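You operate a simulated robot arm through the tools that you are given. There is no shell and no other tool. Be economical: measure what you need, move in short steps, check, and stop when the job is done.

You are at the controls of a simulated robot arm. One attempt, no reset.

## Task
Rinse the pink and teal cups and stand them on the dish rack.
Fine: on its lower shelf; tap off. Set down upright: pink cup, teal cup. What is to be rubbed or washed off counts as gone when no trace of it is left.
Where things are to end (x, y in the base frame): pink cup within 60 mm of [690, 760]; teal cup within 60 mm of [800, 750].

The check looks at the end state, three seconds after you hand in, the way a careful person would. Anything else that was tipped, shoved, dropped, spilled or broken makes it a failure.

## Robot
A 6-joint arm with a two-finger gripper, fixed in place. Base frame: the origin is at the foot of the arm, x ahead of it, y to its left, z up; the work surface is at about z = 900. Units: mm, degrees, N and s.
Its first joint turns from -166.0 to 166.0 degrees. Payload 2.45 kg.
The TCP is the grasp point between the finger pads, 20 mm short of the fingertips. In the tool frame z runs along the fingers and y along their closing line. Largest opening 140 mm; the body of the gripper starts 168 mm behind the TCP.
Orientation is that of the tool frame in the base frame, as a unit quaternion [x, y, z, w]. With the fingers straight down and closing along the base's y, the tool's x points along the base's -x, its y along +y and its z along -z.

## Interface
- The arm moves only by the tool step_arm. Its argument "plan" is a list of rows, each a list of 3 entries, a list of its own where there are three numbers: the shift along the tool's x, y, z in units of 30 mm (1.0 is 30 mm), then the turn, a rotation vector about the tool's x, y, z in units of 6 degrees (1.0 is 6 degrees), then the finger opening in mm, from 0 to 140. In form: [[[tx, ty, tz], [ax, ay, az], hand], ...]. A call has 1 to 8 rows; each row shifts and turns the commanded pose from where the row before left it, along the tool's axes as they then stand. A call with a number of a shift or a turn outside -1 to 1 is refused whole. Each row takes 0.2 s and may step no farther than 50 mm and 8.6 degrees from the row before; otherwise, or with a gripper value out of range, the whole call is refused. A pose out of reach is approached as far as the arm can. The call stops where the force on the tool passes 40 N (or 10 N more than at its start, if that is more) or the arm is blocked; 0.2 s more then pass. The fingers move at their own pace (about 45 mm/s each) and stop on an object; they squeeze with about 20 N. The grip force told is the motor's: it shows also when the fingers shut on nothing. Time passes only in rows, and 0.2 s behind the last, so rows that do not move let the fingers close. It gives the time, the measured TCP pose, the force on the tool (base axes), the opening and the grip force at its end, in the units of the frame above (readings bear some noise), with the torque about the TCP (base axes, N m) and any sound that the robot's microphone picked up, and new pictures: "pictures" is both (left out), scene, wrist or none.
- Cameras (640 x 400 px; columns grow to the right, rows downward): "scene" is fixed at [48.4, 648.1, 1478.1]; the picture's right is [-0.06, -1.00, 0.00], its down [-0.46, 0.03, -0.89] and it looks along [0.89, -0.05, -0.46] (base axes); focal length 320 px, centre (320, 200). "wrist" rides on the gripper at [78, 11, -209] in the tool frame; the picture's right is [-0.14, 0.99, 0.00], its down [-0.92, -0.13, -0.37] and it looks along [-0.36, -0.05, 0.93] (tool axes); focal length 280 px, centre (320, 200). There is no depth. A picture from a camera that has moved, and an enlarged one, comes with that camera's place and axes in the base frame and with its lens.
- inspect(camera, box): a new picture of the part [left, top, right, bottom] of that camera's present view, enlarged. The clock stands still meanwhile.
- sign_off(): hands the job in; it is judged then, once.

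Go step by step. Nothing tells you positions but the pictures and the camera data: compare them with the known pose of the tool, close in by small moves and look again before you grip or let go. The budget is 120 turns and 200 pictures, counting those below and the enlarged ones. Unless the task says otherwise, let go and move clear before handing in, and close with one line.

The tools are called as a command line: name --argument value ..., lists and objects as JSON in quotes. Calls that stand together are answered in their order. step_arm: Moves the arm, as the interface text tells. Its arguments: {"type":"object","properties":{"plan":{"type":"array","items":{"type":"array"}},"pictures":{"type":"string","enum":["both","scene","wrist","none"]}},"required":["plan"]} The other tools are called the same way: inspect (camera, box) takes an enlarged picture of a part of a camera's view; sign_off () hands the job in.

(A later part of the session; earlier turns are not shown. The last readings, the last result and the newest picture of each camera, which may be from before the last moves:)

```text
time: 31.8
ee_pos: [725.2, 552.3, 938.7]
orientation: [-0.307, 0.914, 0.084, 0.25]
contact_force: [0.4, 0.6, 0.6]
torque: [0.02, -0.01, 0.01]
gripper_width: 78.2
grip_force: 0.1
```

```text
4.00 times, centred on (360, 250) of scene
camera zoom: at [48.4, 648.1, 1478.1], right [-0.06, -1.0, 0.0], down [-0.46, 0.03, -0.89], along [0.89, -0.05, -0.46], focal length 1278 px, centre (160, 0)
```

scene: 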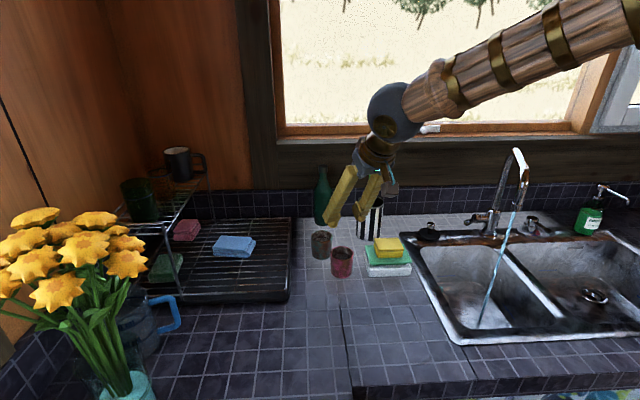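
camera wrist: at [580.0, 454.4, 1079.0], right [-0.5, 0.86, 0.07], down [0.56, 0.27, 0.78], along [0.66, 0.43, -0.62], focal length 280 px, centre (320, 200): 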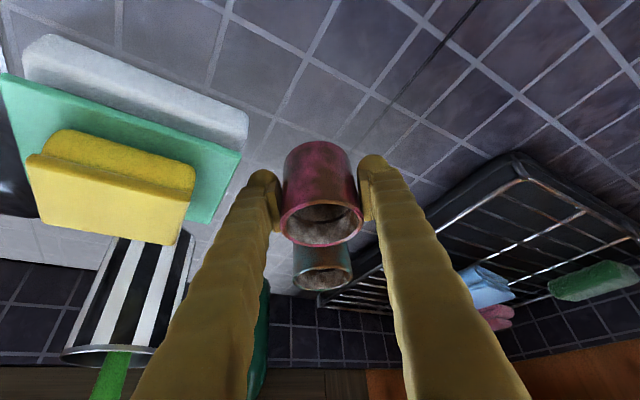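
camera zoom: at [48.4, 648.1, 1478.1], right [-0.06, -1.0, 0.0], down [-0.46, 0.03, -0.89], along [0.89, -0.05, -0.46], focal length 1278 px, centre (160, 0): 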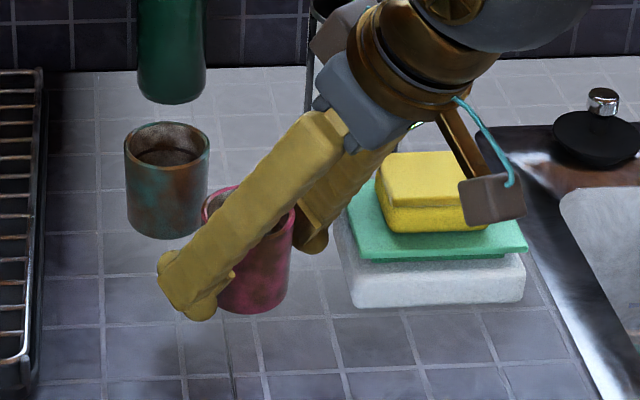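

step_arm --plan '[[[0, 0, 0], [0, 0, 0], 40], [[0, 0, 0], [0, 0, 0], 40], [[0, 0, 0], [0, 0, 0], 40], [[0, 0, 0], [0, 0, 0], 40], [[-0.05, 0, -0.087], [0, 0, 0], 40], [[-0.1, 0, -0.173], [0, 0, 0], 40], [[-0.15, 0, -0.26], [0, 0, 0], 40]]' --pictures "wrist"

inspect --camera "scene" --box '[280, 200, 440, 300]'

```text
time: 33.4
ee_pos: [725.9, 553.0, 957.8]
orientation: [-0.307, 0.915, 0.083, 0.25]
contact_force: [-0.3, 0.5, -0.9]
torque: [0.01, 0.01, -0.01]
gripper_width: 60.8
grip_force: 20.1
camera wrist: at [579.5, 456.4, 1098.4], right [-0.5, 0.86, 0.07], down [0.56, 0.26, 0.78], along [0.66, 0.43, -0.62], focal length 280 px, centre (320, 200)
```

wrist: 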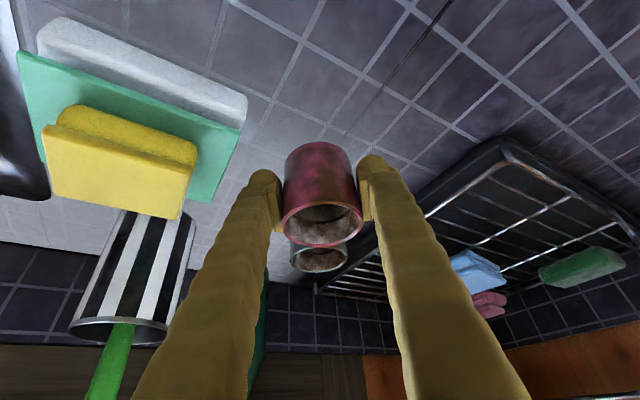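

```text
4.00 times, centred on (360, 250) of scene
camera zoom: at [48.4, 648.1, 1478.1], right [-0.06, -1.0, 0.0], down [-0.46, 0.03, -0.89], along [0.89, -0.05, -0.46], focal length 1278 px, centre (160, 0)
```

zoom: 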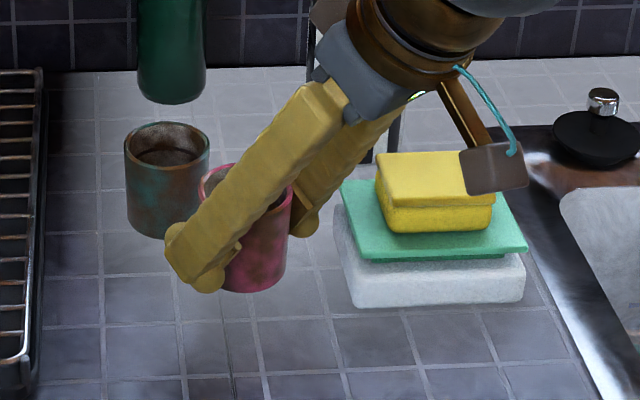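

Held this time. Continuing up at a gentle speed.

step_arm --plan '[[[-0.18, 0, -0.31], [0, 0, 0], 40], [[-0.22, 0, -0.38], [0, 0, 0], 40], [[-0.25, 0, -0.433], [0, 0, 0], 40], [[-0.25, 0, -0.433], [0, 0, 0], 40], [[-0.25, 0, -0.433], [0, 0, 0], 40], [[-0.25, 0, -0.433], [0, 0, 0], 40], [[-0.2, 0, -0.346], [0, 0, 0], 40], [[-0.1, 0, -0.173], [0, 0, 0], 40]]' --pictures "wrist"

```text
time: 35.2
ee_pos: [725.3, 552.1, 1057.8]
orientation: [-0.307, 0.915, 0.084, 0.249]
contact_force: [0.2, 0.9, -0.7]
torque: [0.0, 0.02, 0.01]
gripper_width: 60.7
grip_force: 19.7
camera wrist: at [579.0, 455.6, 1199.9], right [-0.5, 0.86, 0.07], down [0.56, 0.26, 0.79], along [0.66, 0.43, -0.62], focal length 280 px, centre (320, 200)
```

wrist: 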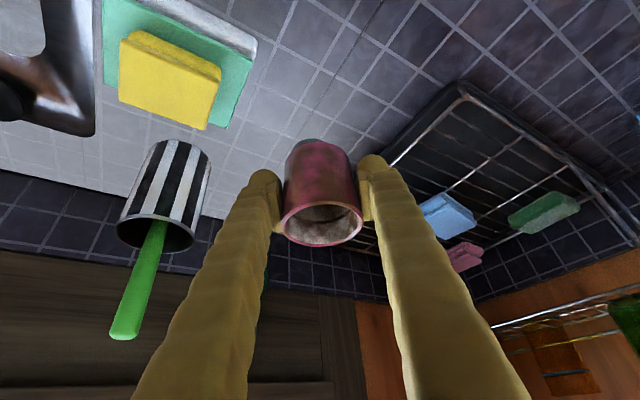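

step_arm --plan '[[[0, 0, 0], [0.35, 0, 0.61], 40], [[0, 0, 0], [0.4, 0, 0.69], 40], [[0, 0, 0], [0.4, 0, 0.69], 40], [[0, 0, 0], [0.4, 0, 0.69], 40], [[0, 0, 0], [0.45, 0, 0.78], 40], [[0.15, -0.26, -0.086], [0, 0, 0], 40], [[0.25, -0.43, -0.144], [0, 0, 0], 40], [[0.35, -0.61, -0.2], [0, 0, 0], 40]]' --pictures "none"

step_arm --plan '[[[0.37, -0.645, -0.214], [0, 0, 0], 40], [[0.37, -0.645, -0.214], [0, 0, 0], 40], [[0.37, -0.645, -0.214], [0, 0, 0], 40], [[0.37, -0.645, -0.214], [0, 0, 0], 40], [[0.37, -0.645, -0.214], [0, 0, 0], 40], [[0.37, -0.645, -0.214], [0, 0, 0], 40], [[0.37, -0.645, -0.214], [0, 0, 0], 40], [[0.37, -0.645, -0.214], [0, 0, 0], 40]]' --pictures "none"

step_arm --plan '[[[0.37, -0.645, -0.214], [0, 0, 0], 40], [[0.37, -0.645, -0.214], [0, 0, 0], 40], [[0.37, -0.645, -0.214], [0, 0, 0], 40], [[0.37, -0.645, -0.214], [0, 0, 0], 40], [[0.37, -0.645, -0.214], [0, 0, 0], 40], [[0.37, -0.645, -0.214], [0, 0, 0], 40], [[0.3, -0.52, -0.175], [0, 0, 0], 40], [[0.2, -0.3, -0.1], [0, 0, 0], 40]]'

```text
time: 37.0
ee_pos: [708.9, 505.9, 1060.1]
orientation: [-0.109, 0.959, 0.031, 0.261]
contact_force: [-0.9, -0.1, -1.3]
torque: [0.01, 0.03, 0.0]
gripper_width: 60.4
grip_force: 19.9
```

```text
time: 38.8
ee_pos: [644.4, 334.4, 1058.5]
orientation: [-0.11, 0.958, 0.032, 0.261]
contact_force: [-0.3, -0.2, -1.7]
torque: [0.04, 0.05, 0.01]
gripper_width: 60.6
grip_force: 20.2
```

```text
time: 40.6
ee_pos: [584.8, 175.6, 1057.1]
orientation: [-0.11, 0.958, 0.032, 0.261]
contact_force: [0.1, 1.0, -1.9]
torque: [-0.01, -0.03, -0.01]
gripper_width: 60.5
grip_force: 20.2
camera wrist: at [412.7, 145.8, 1197.8], right [-0.11, 0.99, 0.07], down [0.62, 0.01, 0.78], along [0.78, 0.13, -0.62], focal length 280 px, centre (320, 200)
```

scene: 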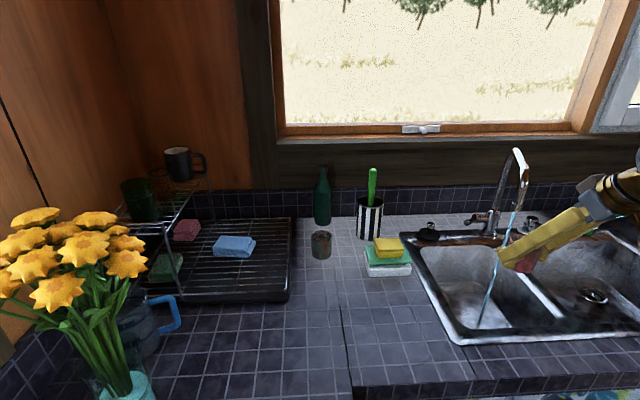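
wrist: 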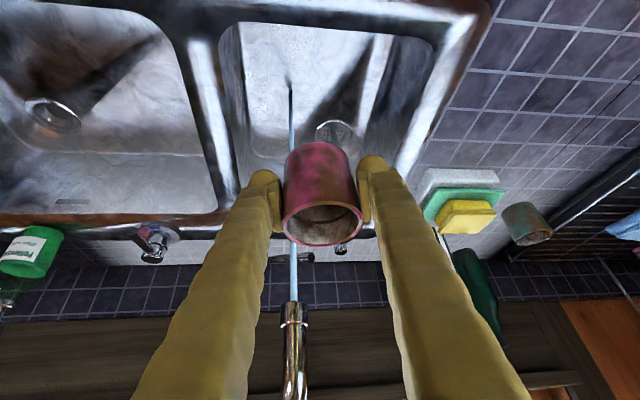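

Cup is beside the stream, which falls at about (667,156). Lowering a little and moving the cup mouth under it.

step_arm --plan '[[[0.2, 0, 0.35], [0, 0, 0], 40], [[0.2, 0, 0.35], [0, 0, 0], 40], [[0.2, 0, 0.35], [0, 0, 0], 40], [[0.2, 0, 0.35], [0, 0, 0], 40], [[-0.544, -0.317, 0.314], [0, 0, 0], 40], [[-0.544, -0.317, 0.314], [0, 0, 0], 40], [[-0.544, -0.317, 0.314], [0, 0, 0], 40], [[-0.544, -0.317, 0.314], [0, 0, 0], 40]]'

inspect --camera "wrist" --box '[220, 110, 420, 270]'

inspect --camera "scene" --box '[460, 180, 600, 290]'

```text
time: 42.4
ee_pos: [668.7, 153.9, 1007.7]
orientation: [-0.109, 0.959, 0.032, 0.261]
contact_force: [0.3, -1.0, -2.0]
torque: [-0.02, 0.02, -0.02]
gripper_width: 60.4
grip_force: 20.1
camera wrist: at [495.8, 124.4, 1148.3], right [-0.11, 0.99, 0.07], down [0.62, 0.01, 0.78], along [0.78, 0.13, -0.62], focal length 280 px, centre (320, 200)
```

scene: 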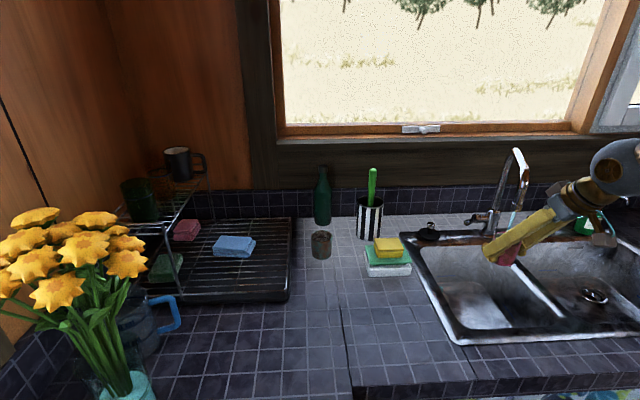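
wrist: 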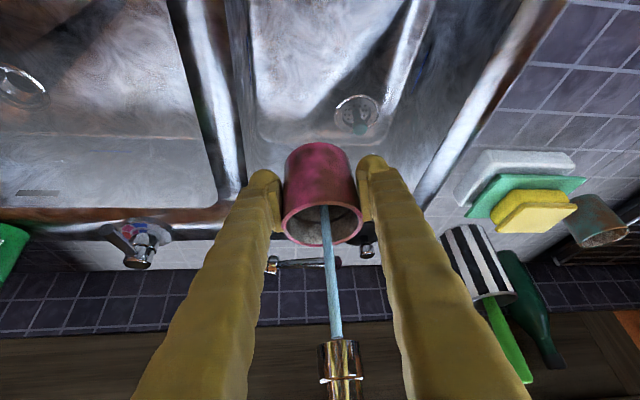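

```text
2.50 times, centred on (320, 190) of wrist
camera zoom: at [495.8, 124.4, 1148.3], right [-0.11, 0.99, 0.07], down [0.62, 0.01, 0.78], along [0.78, 0.13, -0.62], focal length 701 px, centre (320, 225)
```

zoom: 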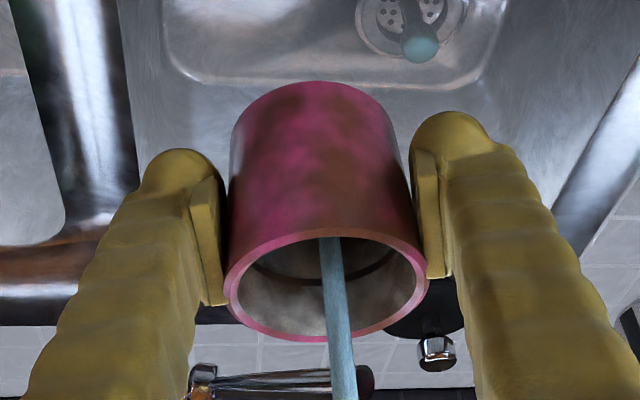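

```text
3.64 times, centred on (530, 235) of scene
camera zoom: at [48.4, 648.1, 1478.1], right [-0.06, -1.0, 0.0], down [-0.46, 0.03, -0.89], along [0.89, -0.05, -0.46], focal length 1162 px, centre (-444, 73)
```

zoom: 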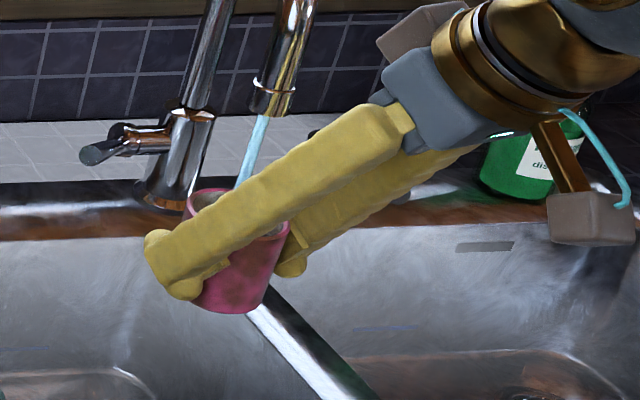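

step_arm --plan '[[[0, 0, 0], [0, 0, 0], 40], [[0, 0, 0], [0, 0, 0], 40], [[0, 0, 0], [0, 0, 0], 40], [[0, 0, 0], [0, 0, 0], 40], [[0, 0, 0], [0, 0, 0], 40], [[0, 0, 0], [0, 0, 0], 40], [[0, 0, 0], [0, 0, 0], 40], [[0, 0, 0], [0, 0, 0], 40]]' --pictures "none"

inspect --camera "wrist" --box '[220, 110, 420, 270]'

```text
time: 44.2
ee_pos: [668.2, 155.5, 1008.4]
orientation: [-0.11, 0.958, 0.032, 0.261]
contact_force: [0.1, 0.5, -1.3]
torque: [0.02, 0.01, -0.03]
gripper_width: 60.3
grip_force: 19.9
```

```text
2.50 times, centred on (320, 190) of wrist
camera zoom: at [495.6, 124.4, 1148.1], right [-0.11, 0.99, 0.07], down [0.62, 0.01, 0.78], along [0.78, 0.13, -0.62], focal length 701 px, centre (320, 225)
```

zoom: 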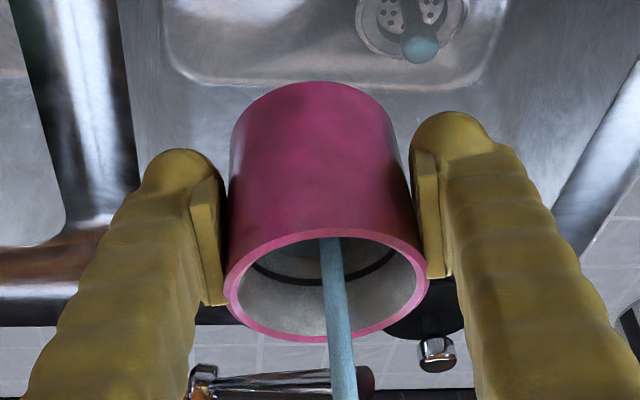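

Dirt fades evenly under the stream. Holding longer.

step_arm --plan '[[[0, 0, 0], [0, 0, 0], 40], [[0, 0, 0], [0, 0, 0], 40], [[0, 0, 0], [0, 0, 0], 40], [[0, 0, 0], [0, 0, 0], 40], [[0, 0, 0], [0, 0, 0], 40], [[0, 0, 0], [0, 0, 0], 40], [[0, 0, 0], [0, 0, 0], 40], [[0, 0, 0], [0, 0, 0], 40]]' --pictures "none"

step_arm --plan '[[[0, 0, 0], [0, 0, 0], 40], [[0, 0, 0], [0, 0, 0], 40], [[0, 0, 0], [0, 0, 0], 40], [[0, 0, 0], [0, 0, 0], 40], [[0, 0, 0], [0, 0, 0], 40], [[0, 0, 0], [0, 0, 0], 40], [[0, 0, 0], [0, 0, 0], 40], [[0, 0, 0], [0, 0, 0], 40]]' --pictures "none"

inspect --camera "wrist" --box '[220, 110, 420, 270]'

inspect --camera "scene" --box '[460, 180, 600, 290]'

```text
time: 46.0
ee_pos: [668.2, 153.8, 1008.8]
orientation: [-0.11, 0.959, 0.032, 0.26]
contact_force: [0.0, -0.7, -2.7]
torque: [-0.02, 0.02, -0.01]
gripper_width: 60.4
grip_force: 20.5
```

```text
time: 47.8
ee_pos: [668.3, 154.7, 1007.9]
orientation: [-0.11, 0.959, 0.032, 0.261]
contact_force: [-0.2, -0.1, -2.8]
torque: [0.01, 0.03, -0.02]
gripper_width: 60.1
grip_force: 20.1
```

```text
2.50 times, centred on (320, 190) of wrist
camera zoom: at [495.6, 124.4, 1148.1], right [-0.11, 0.99, 0.07], down [0.62, 0.01, 0.78], along [0.78, 0.13, -0.62], focal length 701 px, centre (320, 225)
```

zoom: 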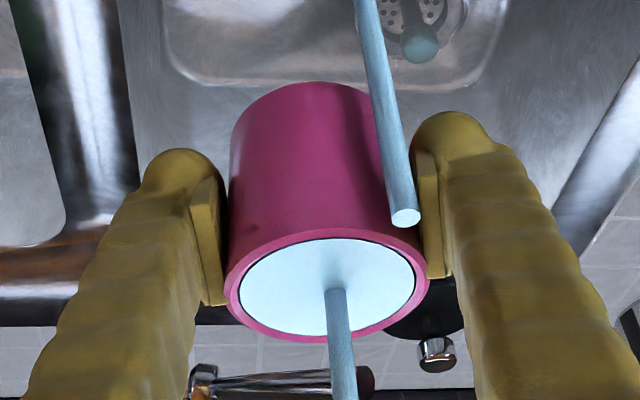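

```text
3.64 times, centred on (530, 235) of scene
camera zoom: at [48.4, 648.1, 1478.1], right [-0.06, -1.0, 0.0], down [-0.46, 0.03, -0.89], along [0.89, -0.05, -0.46], focal length 1162 px, centre (-444, 73)
```

zoom: 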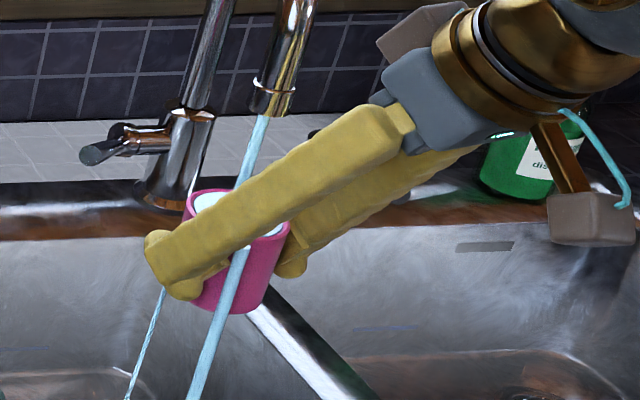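

Nearly clean, and the cup is overflowing into the sink. I'll hold a little longer, then move off the stream and tip the water out into the basin.

step_arm --plan '[[[0, 0, 0], [0, 0, 0], 40], [[0, 0, 0], [0, 0, 0], 40], [[0, 0, 0], [0, 0, 0], 40], [[0, 0, 0], [0, 0, 0], 40], [[0, 0, 0], [0, 0, 0], 40], [[0, 0, 0], [0, 0, 0], 40], [[0, 0, 0], [0, 0, 0], 40], [[0, 0, 0], [0, 0, 0], 40]]' --pictures "none"

step_arm --plan '[[[0, 0, 0], [0, 0, 0], 40], [[0, 0, 0], [0, 0, 0], 40], [[0, 0, 0], [0, 0, 0], 40], [[0, 0, 0], [0, 0, 0], 40], [[0, 0, 0], [0, 0, 0], 40], [[0, 0, 0], [0, 0, 0], 40], [[0, 0, 0], [0, 0, 0], 40], [[0, 0, 0], [0, 0, 0], 40]]' --pictures "none"

inspect --camera "wrist" --box '[220, 110, 420, 270]'

```text
time: 49.6
ee_pos: [668.6, 153.8, 1007.8]
orientation: [-0.11, 0.958, 0.032, 0.261]
contact_force: [-0.2, 0.5, -3.2]
torque: [-0.02, 0.04, 0.01]
gripper_width: 60.4
grip_force: 19.8
```

```text
time: 51.4
ee_pos: [667.5, 153.4, 1007.5]
orientation: [-0.11, 0.959, 0.032, 0.26]
contact_force: [-0.4, -0.4, -2.1]
torque: [0.02, 0.03, 0.01]
gripper_width: 60.3
grip_force: 20.1
```

```text
2.50 times, centred on (320, 190) of wrist
camera zoom: at [495.6, 124.4, 1148.1], right [-0.11, 0.99, 0.07], down [0.62, 0.01, 0.78], along [0.78, 0.13, -0.62], focal length 701 px, centre (320, 225)
```

zoom: 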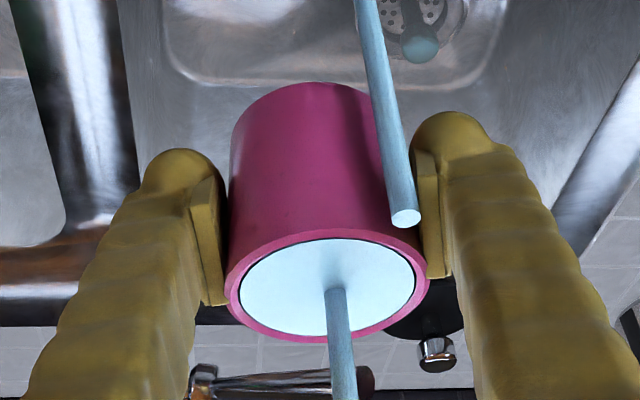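

step_arm --plan '[[[0.264, 0.07, -0.152], [0, 0, 0], 40], [[0.264, 0.07, -0.152], [0, 0, 0], 40], [[0.264, 0.07, -0.152], [0, 0, 0], 40], [[0.264, 0.07, -0.152], [0, 0, 0], 40], [[0.264, 0.07, -0.152], [0, 0, 0], 40], [[0.264, 0.07, -0.152], [0, 0, 0], 40], [[0.264, 0.07, -0.152], [0, 0, 0], 40], [[0.264, 0.07, -0.152], [0, 0, 0], 40]]' --pictures "none"

step_arm --plan '[[[0, 0, 0], [0.866, 0, -0.5], 40], [[0, 0, 0], [0.866, 0, -0.5], 40], [[0, 0, 0], [0.866, 0, -0.5], 40], [[0, 0, 0], [0.866, 0, -0.5], 40], [[0, 0, 0], [0.866, 0, -0.5], 40], [[0, 0, 0], [0.866, 0, -0.5], 40], [[0, 0, 0], [0.866, 0, -0.5], 40], [[0, 0, 0], [0.866, 0, -0.5], 40]]'

```text
time: 53.2
ee_pos: [592.0, 155.8, 1006.1]
orientation: [-0.11, 0.958, 0.032, 0.261]
contact_force: [-0.1, 0.8, -2.5]
torque: [-0.01, 0.03, 0.02]
gripper_width: 60.3
grip_force: 19.9
```

```text
time: 55.0
ee_pos: [591.3, 154.4, 1009.2]
orientation: [-0.204, 0.864, -0.362, 0.283]
contact_force: [0.2, 0.4, -2.2]
torque: [0.02, 0.04, 0.01]
gripper_width: 60.2
grip_force: 20.4
camera wrist: at [396.1, 224.9, 1094.1], right [-0.04, 0.73, -0.69], down [0.48, 0.62, 0.62], along [0.88, -0.3, -0.37], focal length 280 px, centre (320, 200)
```

scene: 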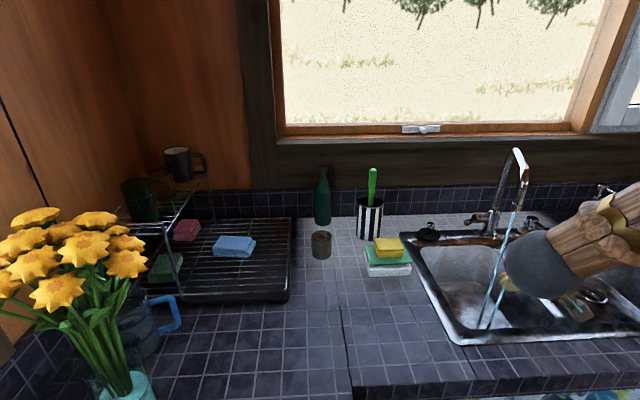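
wrist: 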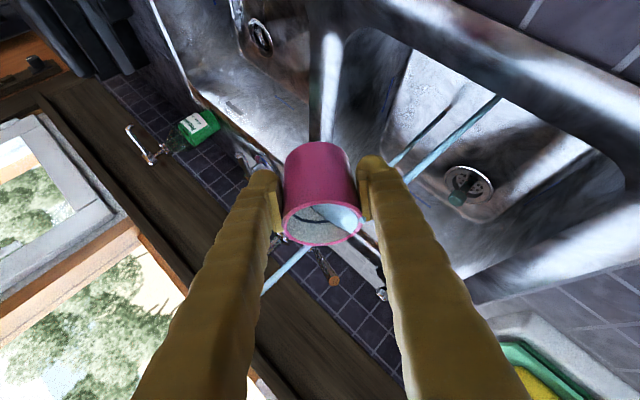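

step_arm --plan '[[[0, 0, 0], [0.866, 0, -0.5], 40], [[0, 0, 0], [0.866, 0, -0.5], 40], [[0, 0, 0], [0.866, 0, -0.5], 40], [[0, 0, 0], [0.866, 0, -0.5], 40], [[0, 0, 0], [0.866, 0, -0.5], 40], [[0, 0, 0], [0.866, 0, -0.5], 40], [[0, 0, 0], [0.866, 0, -0.5], 40], [[0, 0, 0], [0.866, 0, -0.5], 40]]'

inspect --camera "wrist" --box '[220, 110, 420, 270]'

```text
time: 56.8
ee_pos: [592.2, 154.4, 1009.3]
orientation: [0.262, -0.62, 0.693, -0.257]
contact_force: [0.4, -0.7, -1.0]
torque: [-0.02, 0.02, -0.01]
gripper_width: 60.5
grip_force: 19.8
camera wrist: at [391.5, 251.5, 982.5], right [0.13, 0.0, -0.99], down [0.42, 0.91, 0.05], along [0.9, -0.42, 0.12], focal length 280 px, centre (320, 200)
```

scene: 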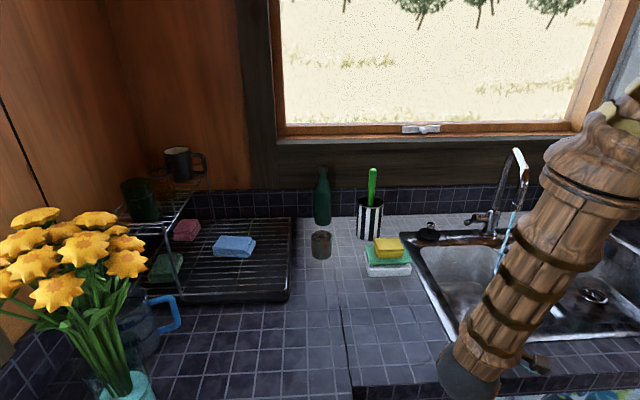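
wrist: 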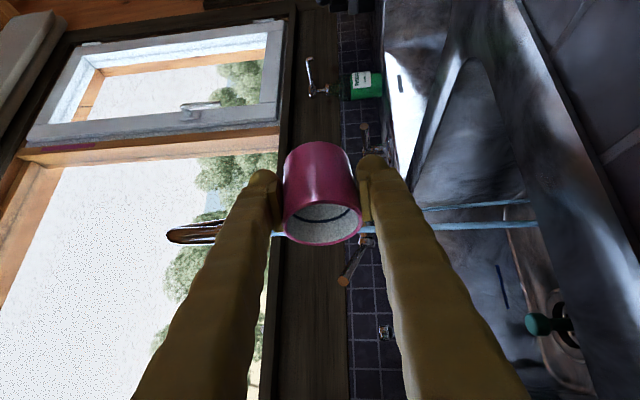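

```text
2.50 times, centred on (320, 190) of wrist
camera zoom: at [391.5, 251.5, 982.5], right [0.13, 0.0, -0.99], down [0.42, 0.91, 0.05], along [0.9, -0.42, 0.12], focal length 701 px, centre (320, 225)
```

zoom: 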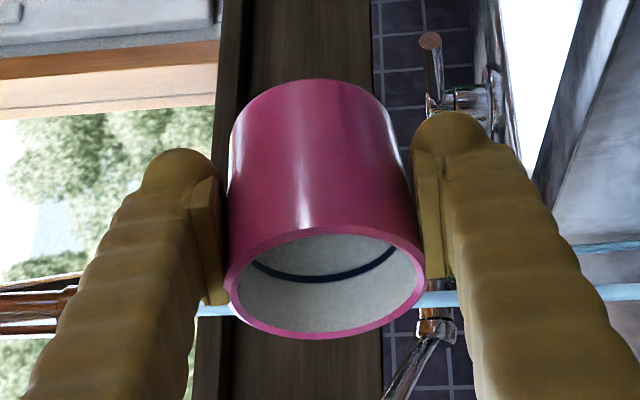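

The pink cup is empty and looks clean. Turning it upright again.

step_arm --plan '[[[0, 0, 0], [-0.866, 0, 0.5], 40], [[0, 0, 0], [-0.866, 0, 0.5], 40], [[0, 0, 0], [-0.866, 0, 0.5], 40], [[0, 0, 0], [-0.866, 0, 0.5], 40], [[0, 0, 0], [-0.866, 0, 0.5], 40], [[0, 0, 0], [-0.866, 0, 0.5], 40], [[0, 0, 0], [-0.866, 0, 0.5], 40], [[0, 0, 0], [-0.866, 0, 0.5], 40]]' --pictures "none"

step_arm --plan '[[[0, 0, 0], [-0.866, 0, 0.5], 40], [[0, 0, 0], [-0.866, 0, 0.5], 40], [[0, 0, 0], [-0.866, 0, 0.5], 40], [[0, 0, 0], [-0.866, 0, 0.5], 40], [[0, 0, 0], [-0.866, 0, 0.5], 40], [[0, 0, 0], [-0.866, 0, 0.5], 40], [[0, 0, 0], [-0.866, 0, 0.5], 40], [[0, 0, 0], [-0.866, 0, 0.5], 40]]'

```text
time: 58.6
ee_pos: [592.5, 155.5, 1008.5]
orientation: [-0.203, 0.865, -0.361, 0.283]
contact_force: [-0.6, -0.5, -1.5]
torque: [0.0, 0.01, -0.01]
gripper_width: 60.5
grip_force: 20.0
```

```text
time: 60.4
ee_pos: [591.7, 155.0, 1009.3]
orientation: [-0.11, 0.959, 0.032, 0.261]
contact_force: [0.0, 0.5, -1.8]
torque: [-0.01, -0.03, 0.0]
gripper_width: 60.4
grip_force: 20.1
camera wrist: at [419.6, 124.9, 1149.5], right [-0.11, 0.99, 0.07], down [0.62, 0.01, 0.78], along [0.78, 0.13, -0.62], focal length 280 px, centre (320, 200)
```

scene: 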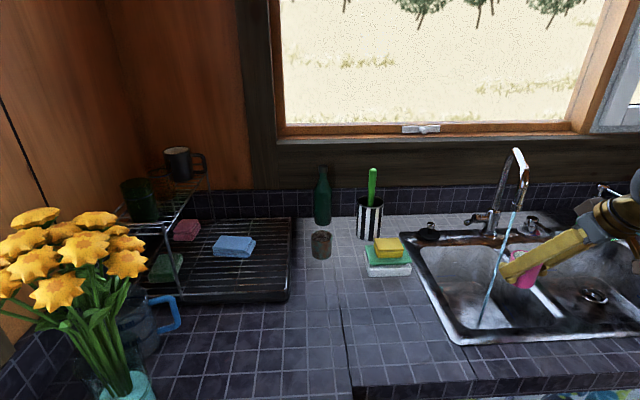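
wrist: 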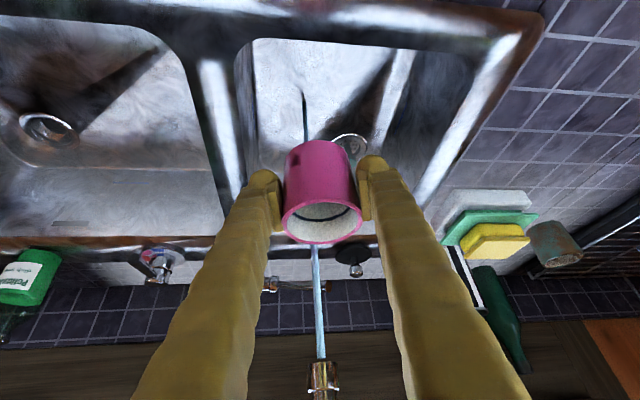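

step_arm --plan '[[[-0.15, 0, -0.26], [0, 0, 0], 40], [[-0.22, 0, -0.38], [0, 0, 0], 40], [[-0.24, 0, -0.416], [0, 0, 0], 40], [[-0.24, 0, -0.416], [0, 0, 0], 40], [[-0.24, 0, -0.416], [0, 0, 0], 40], [[-0.2, 0, -0.346], [0, 0, 0], 40], [[0, 0, 0], [-0.444, 0, -0.77], 40], [[0, 0, 0], [-0.444, 0, -0.77], 40]]' --pictures "none"

step_arm --plan '[[[0, 0, 0], [-0.444, 0, -0.77], 40], [[0, 0, 0], [-0.444, 0, -0.77], 40], [[0, 0, 0], [-0.444, 0, -0.77], 40], [[0, 0, 0], [-0.444, 0, -0.77], 40], [[-0.3, 0.28, 0.173], [0, 0, 0], 40], [[-0.5, 0.466, 0.289], [0, 0, 0], 40], [[-0.65, 0.606, 0.375], [0, 0, 0], 40], [[-0.7, 0.653, 0.404], [0, 0, 0], 40]]' --pictures "none"

step_arm --plan '[[[-0.7, 0.653, 0.404], [0, 0, 0], 40], [[-0.7, 0.653, 0.404], [0, 0, 0], 40], [[-0.7, 0.653, 0.404], [0, 0, 0], 40], [[-0.7, 0.653, 0.404], [0, 0, 0], 40], [[-0.7, 0.653, 0.404], [0, 0, 0], 40], [[-0.7, 0.653, 0.404], [0, 0, 0], 40], [[-0.7, 0.653, 0.404], [0, 0, 0], 40], [[-0.7, 0.653, 0.404], [0, 0, 0], 40]]' --pictures "none"

step_arm --plan '[[[-0.7, 0.653, 0.404], [0, 0, 0], 40], [[-0.7, 0.653, 0.404], [0, 0, 0], 40], [[-0.7, 0.653, 0.404], [0, 0, 0], 40], [[-0.65, 0.606, 0.375], [0, 0, 0], 40], [[-0.5, 0.466, 0.289], [0, 0, 0], 40], [[-0.3, 0.28, 0.173], [0, 0, 0], 40]]'

```text
time: 62.2
ee_pos: [590.8, 154.2, 1087.1]
orientation: [-0.199, 0.944, 0.055, 0.257]
contact_force: [0.2, -0.4, -0.1]
torque: [-0.03, -0.03, 0.0]
gripper_width: 60.4
grip_force: 19.9
```

```text
time: 64.0
ee_pos: [602.3, 250.3, 1085.4]
orientation: [-0.37, 0.891, 0.101, 0.243]
contact_force: [-0.2, 0.1, -0.7]
torque: [0.01, 0.0, 0.0]
gripper_width: 60.2
grip_force: 19.9
```

```text
time: 65.8
ee_pos: [625.5, 499.3, 1087.6]
orientation: [-0.371, 0.891, 0.101, 0.243]
contact_force: [0.5, -0.2, -1.7]
torque: [-0.02, 0.0, -0.01]
gripper_width: 60.5
grip_force: 19.9
```

```text
time: 67.2
ee_pos: [641.1, 654.5, 1087.2]
orientation: [-0.37, 0.891, 0.099, 0.243]
contact_force: [-0.1, -0.5, -1.3]
torque: [-0.01, 0.02, 0.01]
gripper_width: 60.4
grip_force: 20.1
camera wrist: at [510.3, 539.9, 1228.6], right [-0.62, 0.78, 0.07], down [0.52, 0.34, 0.79], along [0.59, 0.52, -0.62], focal length 280 px, centre (320, 200)
```

scene: 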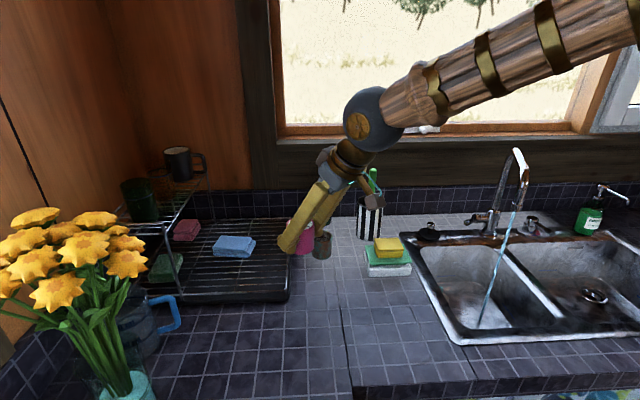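
wrist: 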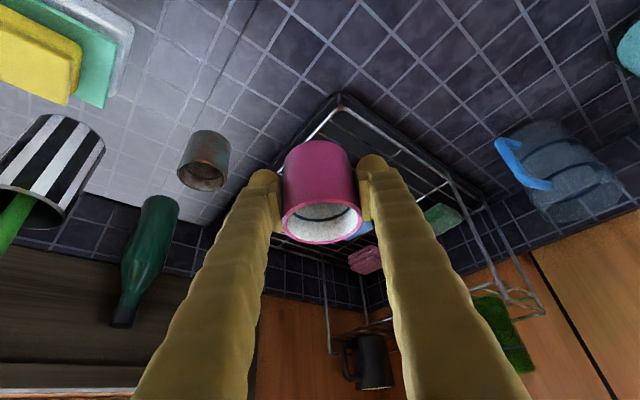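

step_arm --plan '[[[-0.35, 0.14, 0.2], [0, 0, 0], 40], [[-0.506, 0.2, 0.293], [0, 0, 0], 40], [[-0.6, 0.24, 0.347], [0, 0, 0], 40], [[-0.6, 0.24, 0.347], [0, 0, 0], 40], [[-0.55, 0.22, 0.317], [0, 0, 0], 40], [[-0.43, 0.16, 0.25], [0, 0, 0], 40], [[0.2, 0, 0.346], [0, 0, 0], 40], [[0.3, 0, 0.52], [0, 0, 0], 40]]'

inspect --camera "scene" --box '[180, 200, 320, 310]'

```text
time: 69.0
ee_pos: [692.4, 753.8, 1060.9]
orientation: [-0.37, 0.891, 0.1, 0.243]
contact_force: [0.5, -0.4, -1.5]
torque: [-0.01, 0.02, -0.05]
gripper_width: 60.0
grip_force: 19.4
camera wrist: at [562.1, 639.4, 1200.7], right [-0.62, 0.78, 0.07], down [0.52, 0.34, 0.79], along [0.59, 0.52, -0.62], focal length 280 px, centre (320, 200)
```

scene: 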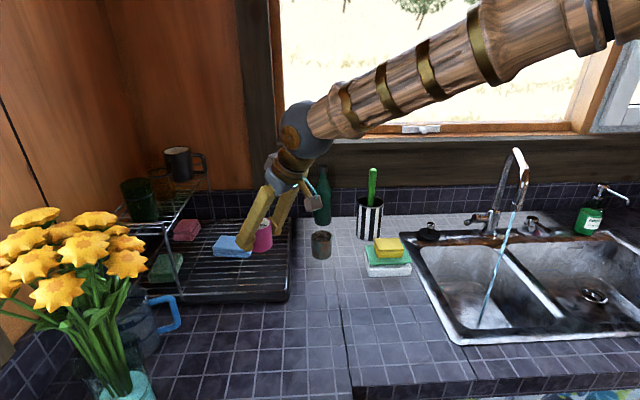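
wrist: 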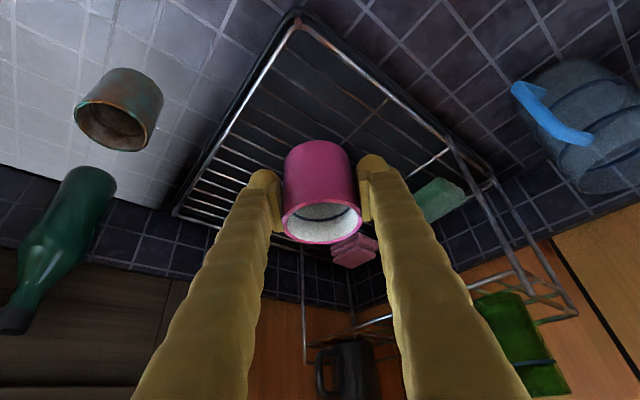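

```text
3.64 times, centred on (250, 255) of scene
camera zoom: at [48.4, 648.1, 1478.1], right [-0.06, -1.0, 0.0], down [-0.46, 0.03, -0.89], along [0.89, -0.05, -0.46], focal length 1162 px, centre (574, 0)
```

zoom: 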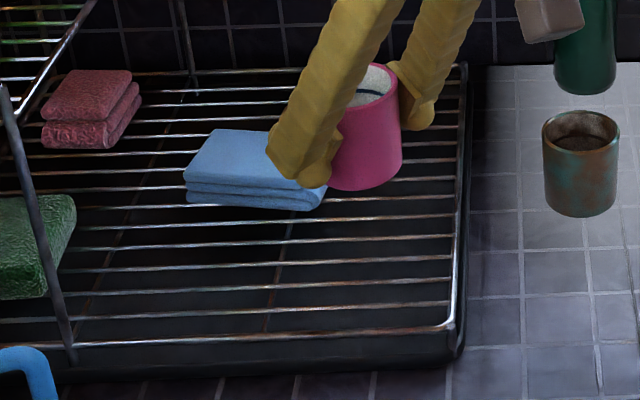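

step_arm --plan '[[[0.23, 0, 0.4], [0, 0, 0], 40], [[0.25, 0, 0.433], [0, 0, 0], 40], [[0.25, 0, 0.433], [0, 0, 0], 40], [[0.2, 0, 0.346], [0, 0, 0], 40], [[0.15, 0, 0.26], [0, 0, 0], 40], [[0.08, 0, 0.14], [0, 0, 0], 40]]' --pictures "none"

inspect --camera "scene" --box '[180, 200, 320, 310]'

```text
time: 70.4
ee_pos: [693.0, 753.1, 989.5]
orientation: [-0.37, 0.891, 0.1, 0.243]
contact_force: [-0.9, -0.1, -0.1]
torque: [0.0, 0.01, -0.01]
gripper_width: 60.3
grip_force: 19.9
```

```text
3.64 times, centred on (250, 255) of scene
camera zoom: at [48.4, 648.1, 1478.1], right [-0.06, -1.0, 0.0], down [-0.46, 0.03, -0.89], along [0.89, -0.05, -0.46], focal length 1162 px, centre (574, 0)
```

zoom: 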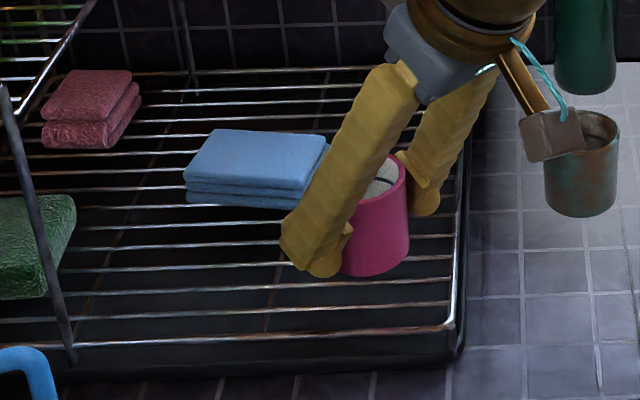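

step_arm --plan '[[[0.08, 0, 0.14], [0, 0, 0], 40], [[0.08, 0, 0.14], [0, 0, 0], 40], [[0.05, 0, 0.087], [0, 0, 0], 40], [[0.05, 0, 0.087], [0, 0, 0], 40]]' --pictures "none"

step_arm --plan '[[[0.035, 0, 0.06], [0, 0, 0], 40], [[0.035, 0, 0.06], [0, 0, 0], 40]]' --pictures "none"

inspect --camera "scene" --box '[180, 200, 320, 310]'

```text
time: 71.4
ee_pos: [692.5, 755.1, 974.7]
orientation: [-0.371, 0.891, 0.1, 0.243]
contact_force: [0.0, 0.1, -1.7]
torque: [0.01, 0.0, -0.04]
gripper_width: 60.2
grip_force: 20.2
```

```text
time: 72.0
ee_pos: [693.2, 754.3, 971.9]
orientation: [-0.371, 0.89, 0.1, 0.244]
contact_force: [-0.2, -6.0, 18.8]
torque: [0.26, -0.13, 0.02]
gripper_width: 60.3
grip_force: 19.9
```

```text
3.64 times, centred on (250, 255) of scene
camera zoom: at [48.4, 648.1, 1478.1], right [-0.06, -1.0, 0.0], down [-0.46, 0.03, -0.89], along [0.89, -0.05, -0.46], focal length 1162 px, centre (574, 0)
```

zoom: 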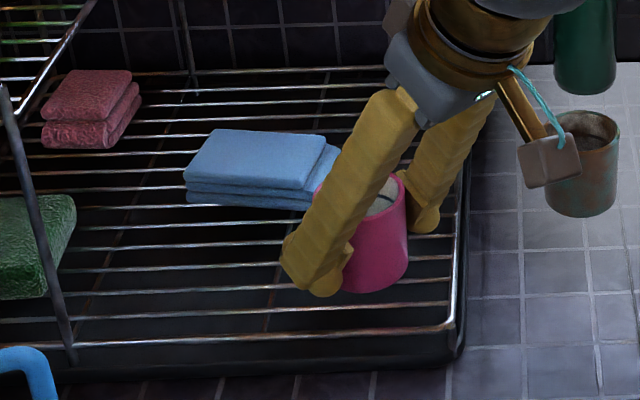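

The cup is touching the shelf (z about 934). Easing off slightly, opening and backing out along the tool axis.

step_arm --plan '[[[-0.03, 0, -0.05], [0, 0, 0], 40], [[0, 0, 0], [0, 0, 0], 64], [[0, 0, 0], [0, 0, 0], 80], [[0, 0, 0], [0, 0, 0], 84], [[0, 0, 0], [0, 0, 0], 84]]'

```text
time: 73.2
ee_pos: [692.9, 755.5, 971.0]
orientation: [-0.37, 0.891, 0.1, 0.244]
contact_force: [0.3, 0.0, -0.4]
torque: [-0.01, 0.01, 0.03]
gripper_width: 84.0
grip_force: 0.1
camera wrist: at [561.6, 640.5, 1112.9], right [-0.62, 0.78, 0.07], down [0.52, 0.34, 0.79], along [0.59, 0.52, -0.62], focal length 280 px, centre (320, 200)
```

scene: 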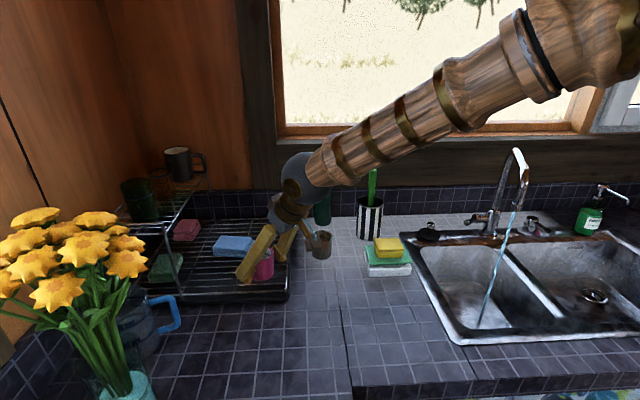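
wrist: 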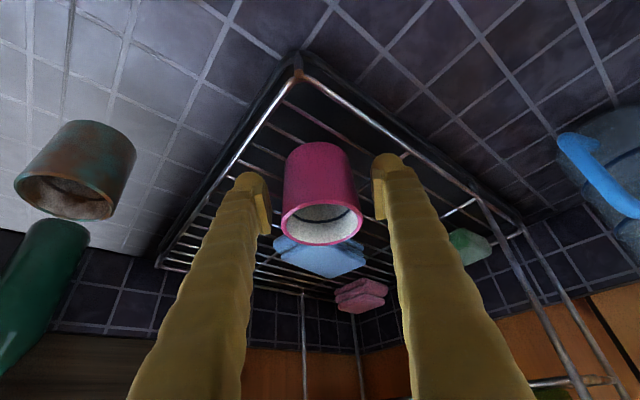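

step_arm --plan '[[[0, 0, -0.5], [0, 0, 0], 84], [[0, 0, -0.9], [0, 0, 0], 84], [[0, 0, -0.9], [0, 0, 0], 84], [[0, 0, -0.9], [0, 0, 0], 84], [[0, 0, -0.9], [0, 0, 0], 84], [[0, 0, -0.9], [0, 0, 0], 84], [[0, 0, 0], [0.375, 0, 0.65], 80], [[0, 0, 0], [0.375, 0, 0.65], 80]]' --pictures "scene"

step_arm --plan '[[[0.064, -0.862, 0.28], [0, 0, 0], 80], [[0.064, -0.862, 0.28], [0, 0, 0], 80], [[0.064, -0.862, 0.28], [0, 0, 0], 80], [[0.064, -0.862, 0.28], [0, 0, 0], 80], [[0.064, -0.862, 0.28], [0, 0, 0], 80], [[0.064, -0.862, 0.28], [0, 0, 0], 80], [[0.064, -0.862, 0.28], [0, 0, 0], 80], [[0, 0, 0], [0, 0, 0], 80]]'

inspect --camera "wrist" --box '[200, 100, 440, 250]'

inspect --camera "scene" --box '[180, 200, 320, 310]'

```text
time: 75.0
ee_pos: [639.1, 701.1, 1099.6]
orientation: [-0.299, 0.917, 0.081, 0.25]
contact_force: [1.1, -0.4, 0.2]
torque: [0.03, -0.01, 0.01]
gripper_width: 79.9
grip_force: 0.1
```

scene: 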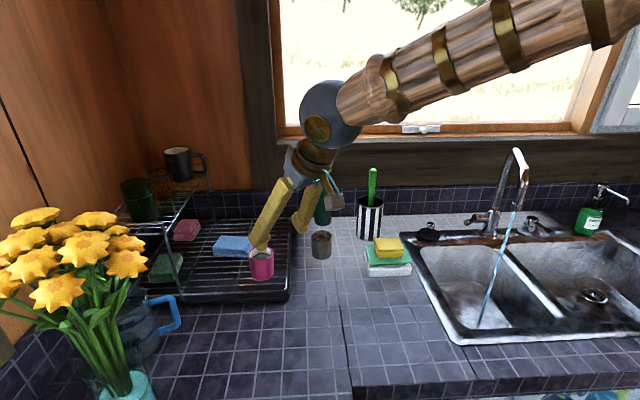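

```text
time: 76.8
ee_pos: [759.6, 564.4, 1044.2]
orientation: [-0.299, 0.917, 0.081, 0.25]
contact_force: [0.4, 0.4, -0.4]
torque: [-0.02, -0.03, 0.0]
gripper_width: 79.7
grip_force: 0.1
camera wrist: at [612.0, 470.1, 1185.2], right [-0.49, 0.87, 0.07], down [0.56, 0.25, 0.79], along [0.67, 0.42, -0.62], focal length 280 px, centre (320, 200)
```

scene: 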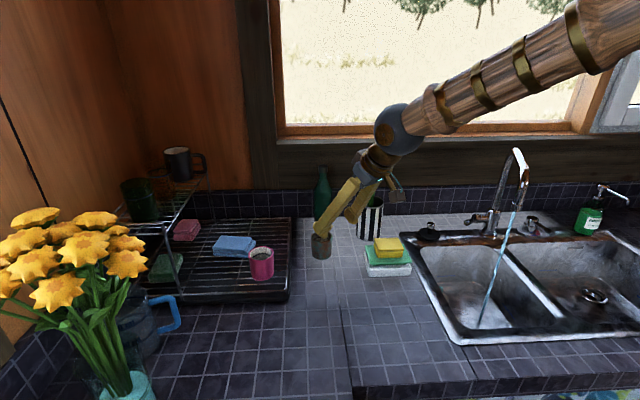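
wrist: 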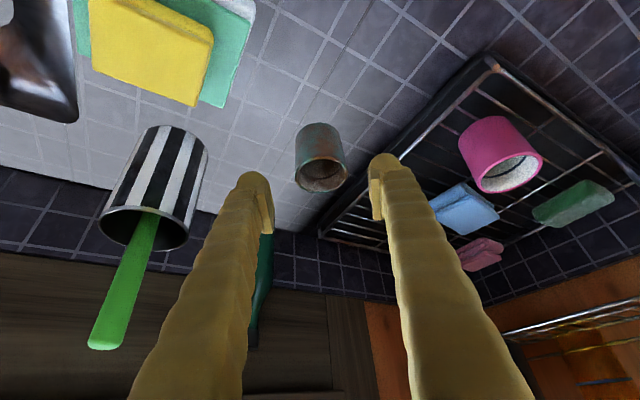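

```text
2.67 times, centred on (320, 175) of wrist
camera zoom: at [612.0, 470.1, 1185.2], right [-0.49, 0.87, 0.07], down [0.56, 0.25, 0.79], along [0.67, 0.42, -0.62], focal length 748 px, centre (320, 267)
```

zoom: 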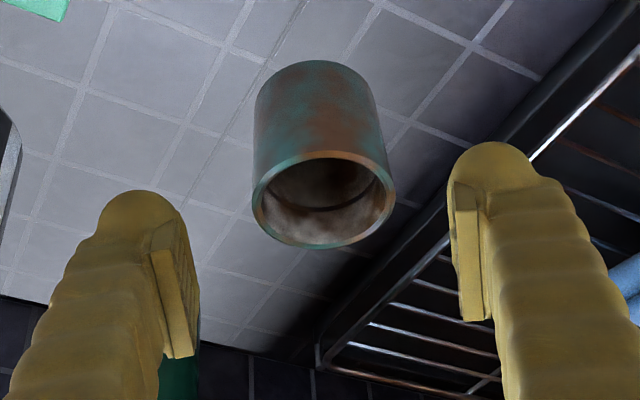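

```text
3.64 times, centred on (250, 255) of scene
camera zoom: at [48.4, 648.1, 1478.1], right [-0.06, -1.0, 0.0], down [-0.46, 0.03, -0.89], along [0.89, -0.05, -0.46], focal length 1162 px, centre (574, 0)
```

zoom: 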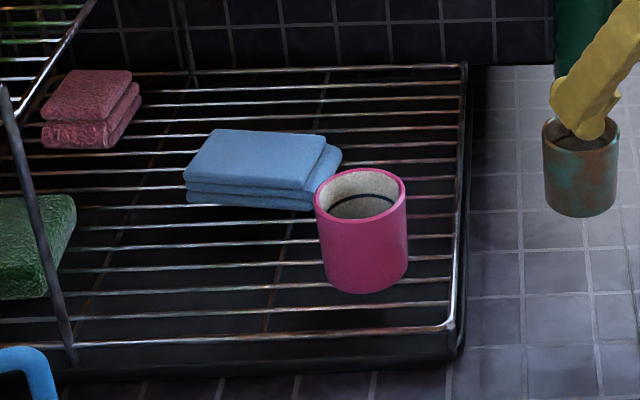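

Pink stands clean on the rack. The teal cup is centred at about (807,597), so I'm advancing on it.

step_arm --plan '[[[0.02, 0, 0.805], [0, 0, 0], 80], [[0.02, 0, 0.805], [0, 0, 0], 80], [[0.02, 0, 0.805], [0, 0, 0], 80], [[0.02, 0, 0.805], [0, 0, 0], 80], [[0.02, 0, 0.805], [0, 0, 0], 80], [[0, 0, 0], [0, 0, 0], 80]]' --pictures "none"

inspect --camera "wrist" --box '[200, 100, 440, 250]'

inspect --camera "scene" --box '[280, 180, 440, 290]'

```text
time: 78.2
ee_pos: [808.7, 600.0, 937.4]
orientation: [-0.299, 0.917, 0.081, 0.25]
contact_force: [-0.7, -0.8, 0.3]
torque: [0.0, 0.02, -0.01]
gripper_width: 80.1
grip_force: 0.0
```

```text
2.67 times, centred on (320, 175) of wrist
camera zoom: at [661.1, 505.6, 1077.2], right [-0.49, 0.87, 0.07], down [0.56, 0.25, 0.79], along [0.67, 0.42, -0.62], focal length 748 px, centre (320, 267)
```

zoom: 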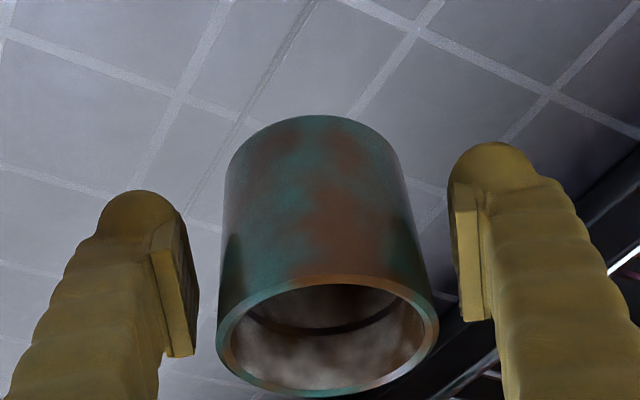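

```text
3.64 times, centred on (360, 235) of scene
camera zoom: at [48.4, 648.1, 1478.1], right [-0.06, -1.0, 0.0], down [-0.46, 0.03, -0.89], along [0.89, -0.05, -0.46], focal length 1162 px, centre (174, 73)
```

zoom: 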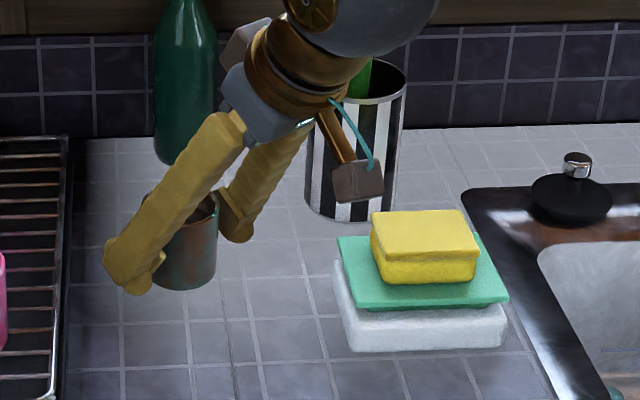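

step_arm --plan '[[[0, 0, 0], [0, 0, 0], 40], [[0, 0, 0], [0, 0, 0], 40], [[0, 0, 0], [0, 0, 0], 40], [[0, 0, 0], [0, 0, 0], 40], [[-0.05, 0, -0.087], [0, 0, 0], 40], [[-0.1, 0, -0.173], [0, 0, 0], 40], [[-0.15, 0, -0.26], [0, 0, 0], 40], [[-0.2, 0, -0.346], [0, 0, 0], 40]]'

```text
time: 80.0
ee_pos: [810.5, 600.0, 968.5]
orientation: [-0.298, 0.918, 0.082, 0.251]
contact_force: [-0.3, 0.5, -2.3]
torque: [0.04, 0.01, 0.03]
gripper_width: 61.4
grip_force: 19.8
camera wrist: at [661.6, 507.1, 1108.2], right [-0.49, 0.87, 0.07], down [0.57, 0.25, 0.78], along [0.67, 0.42, -0.62], focal length 280 px, centre (320, 200)
```

scene: 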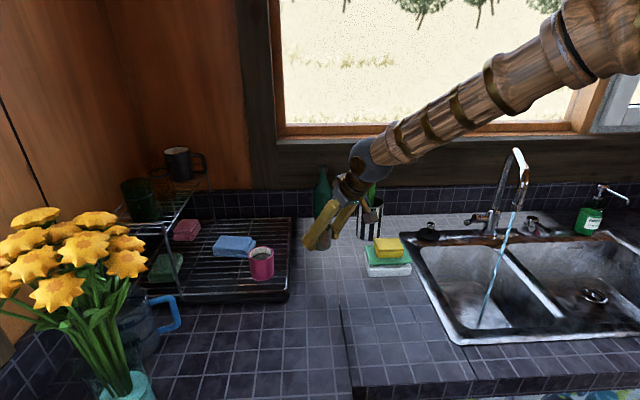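
wrist: 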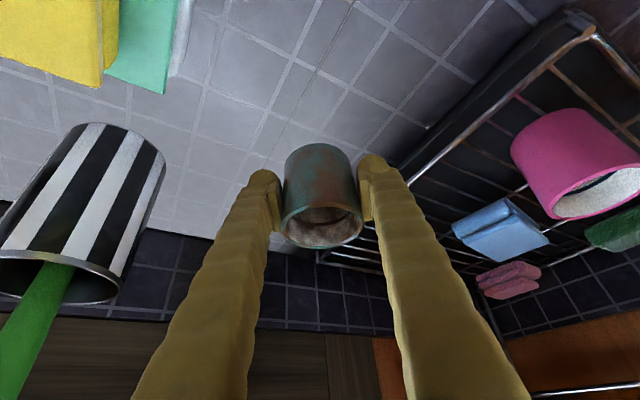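

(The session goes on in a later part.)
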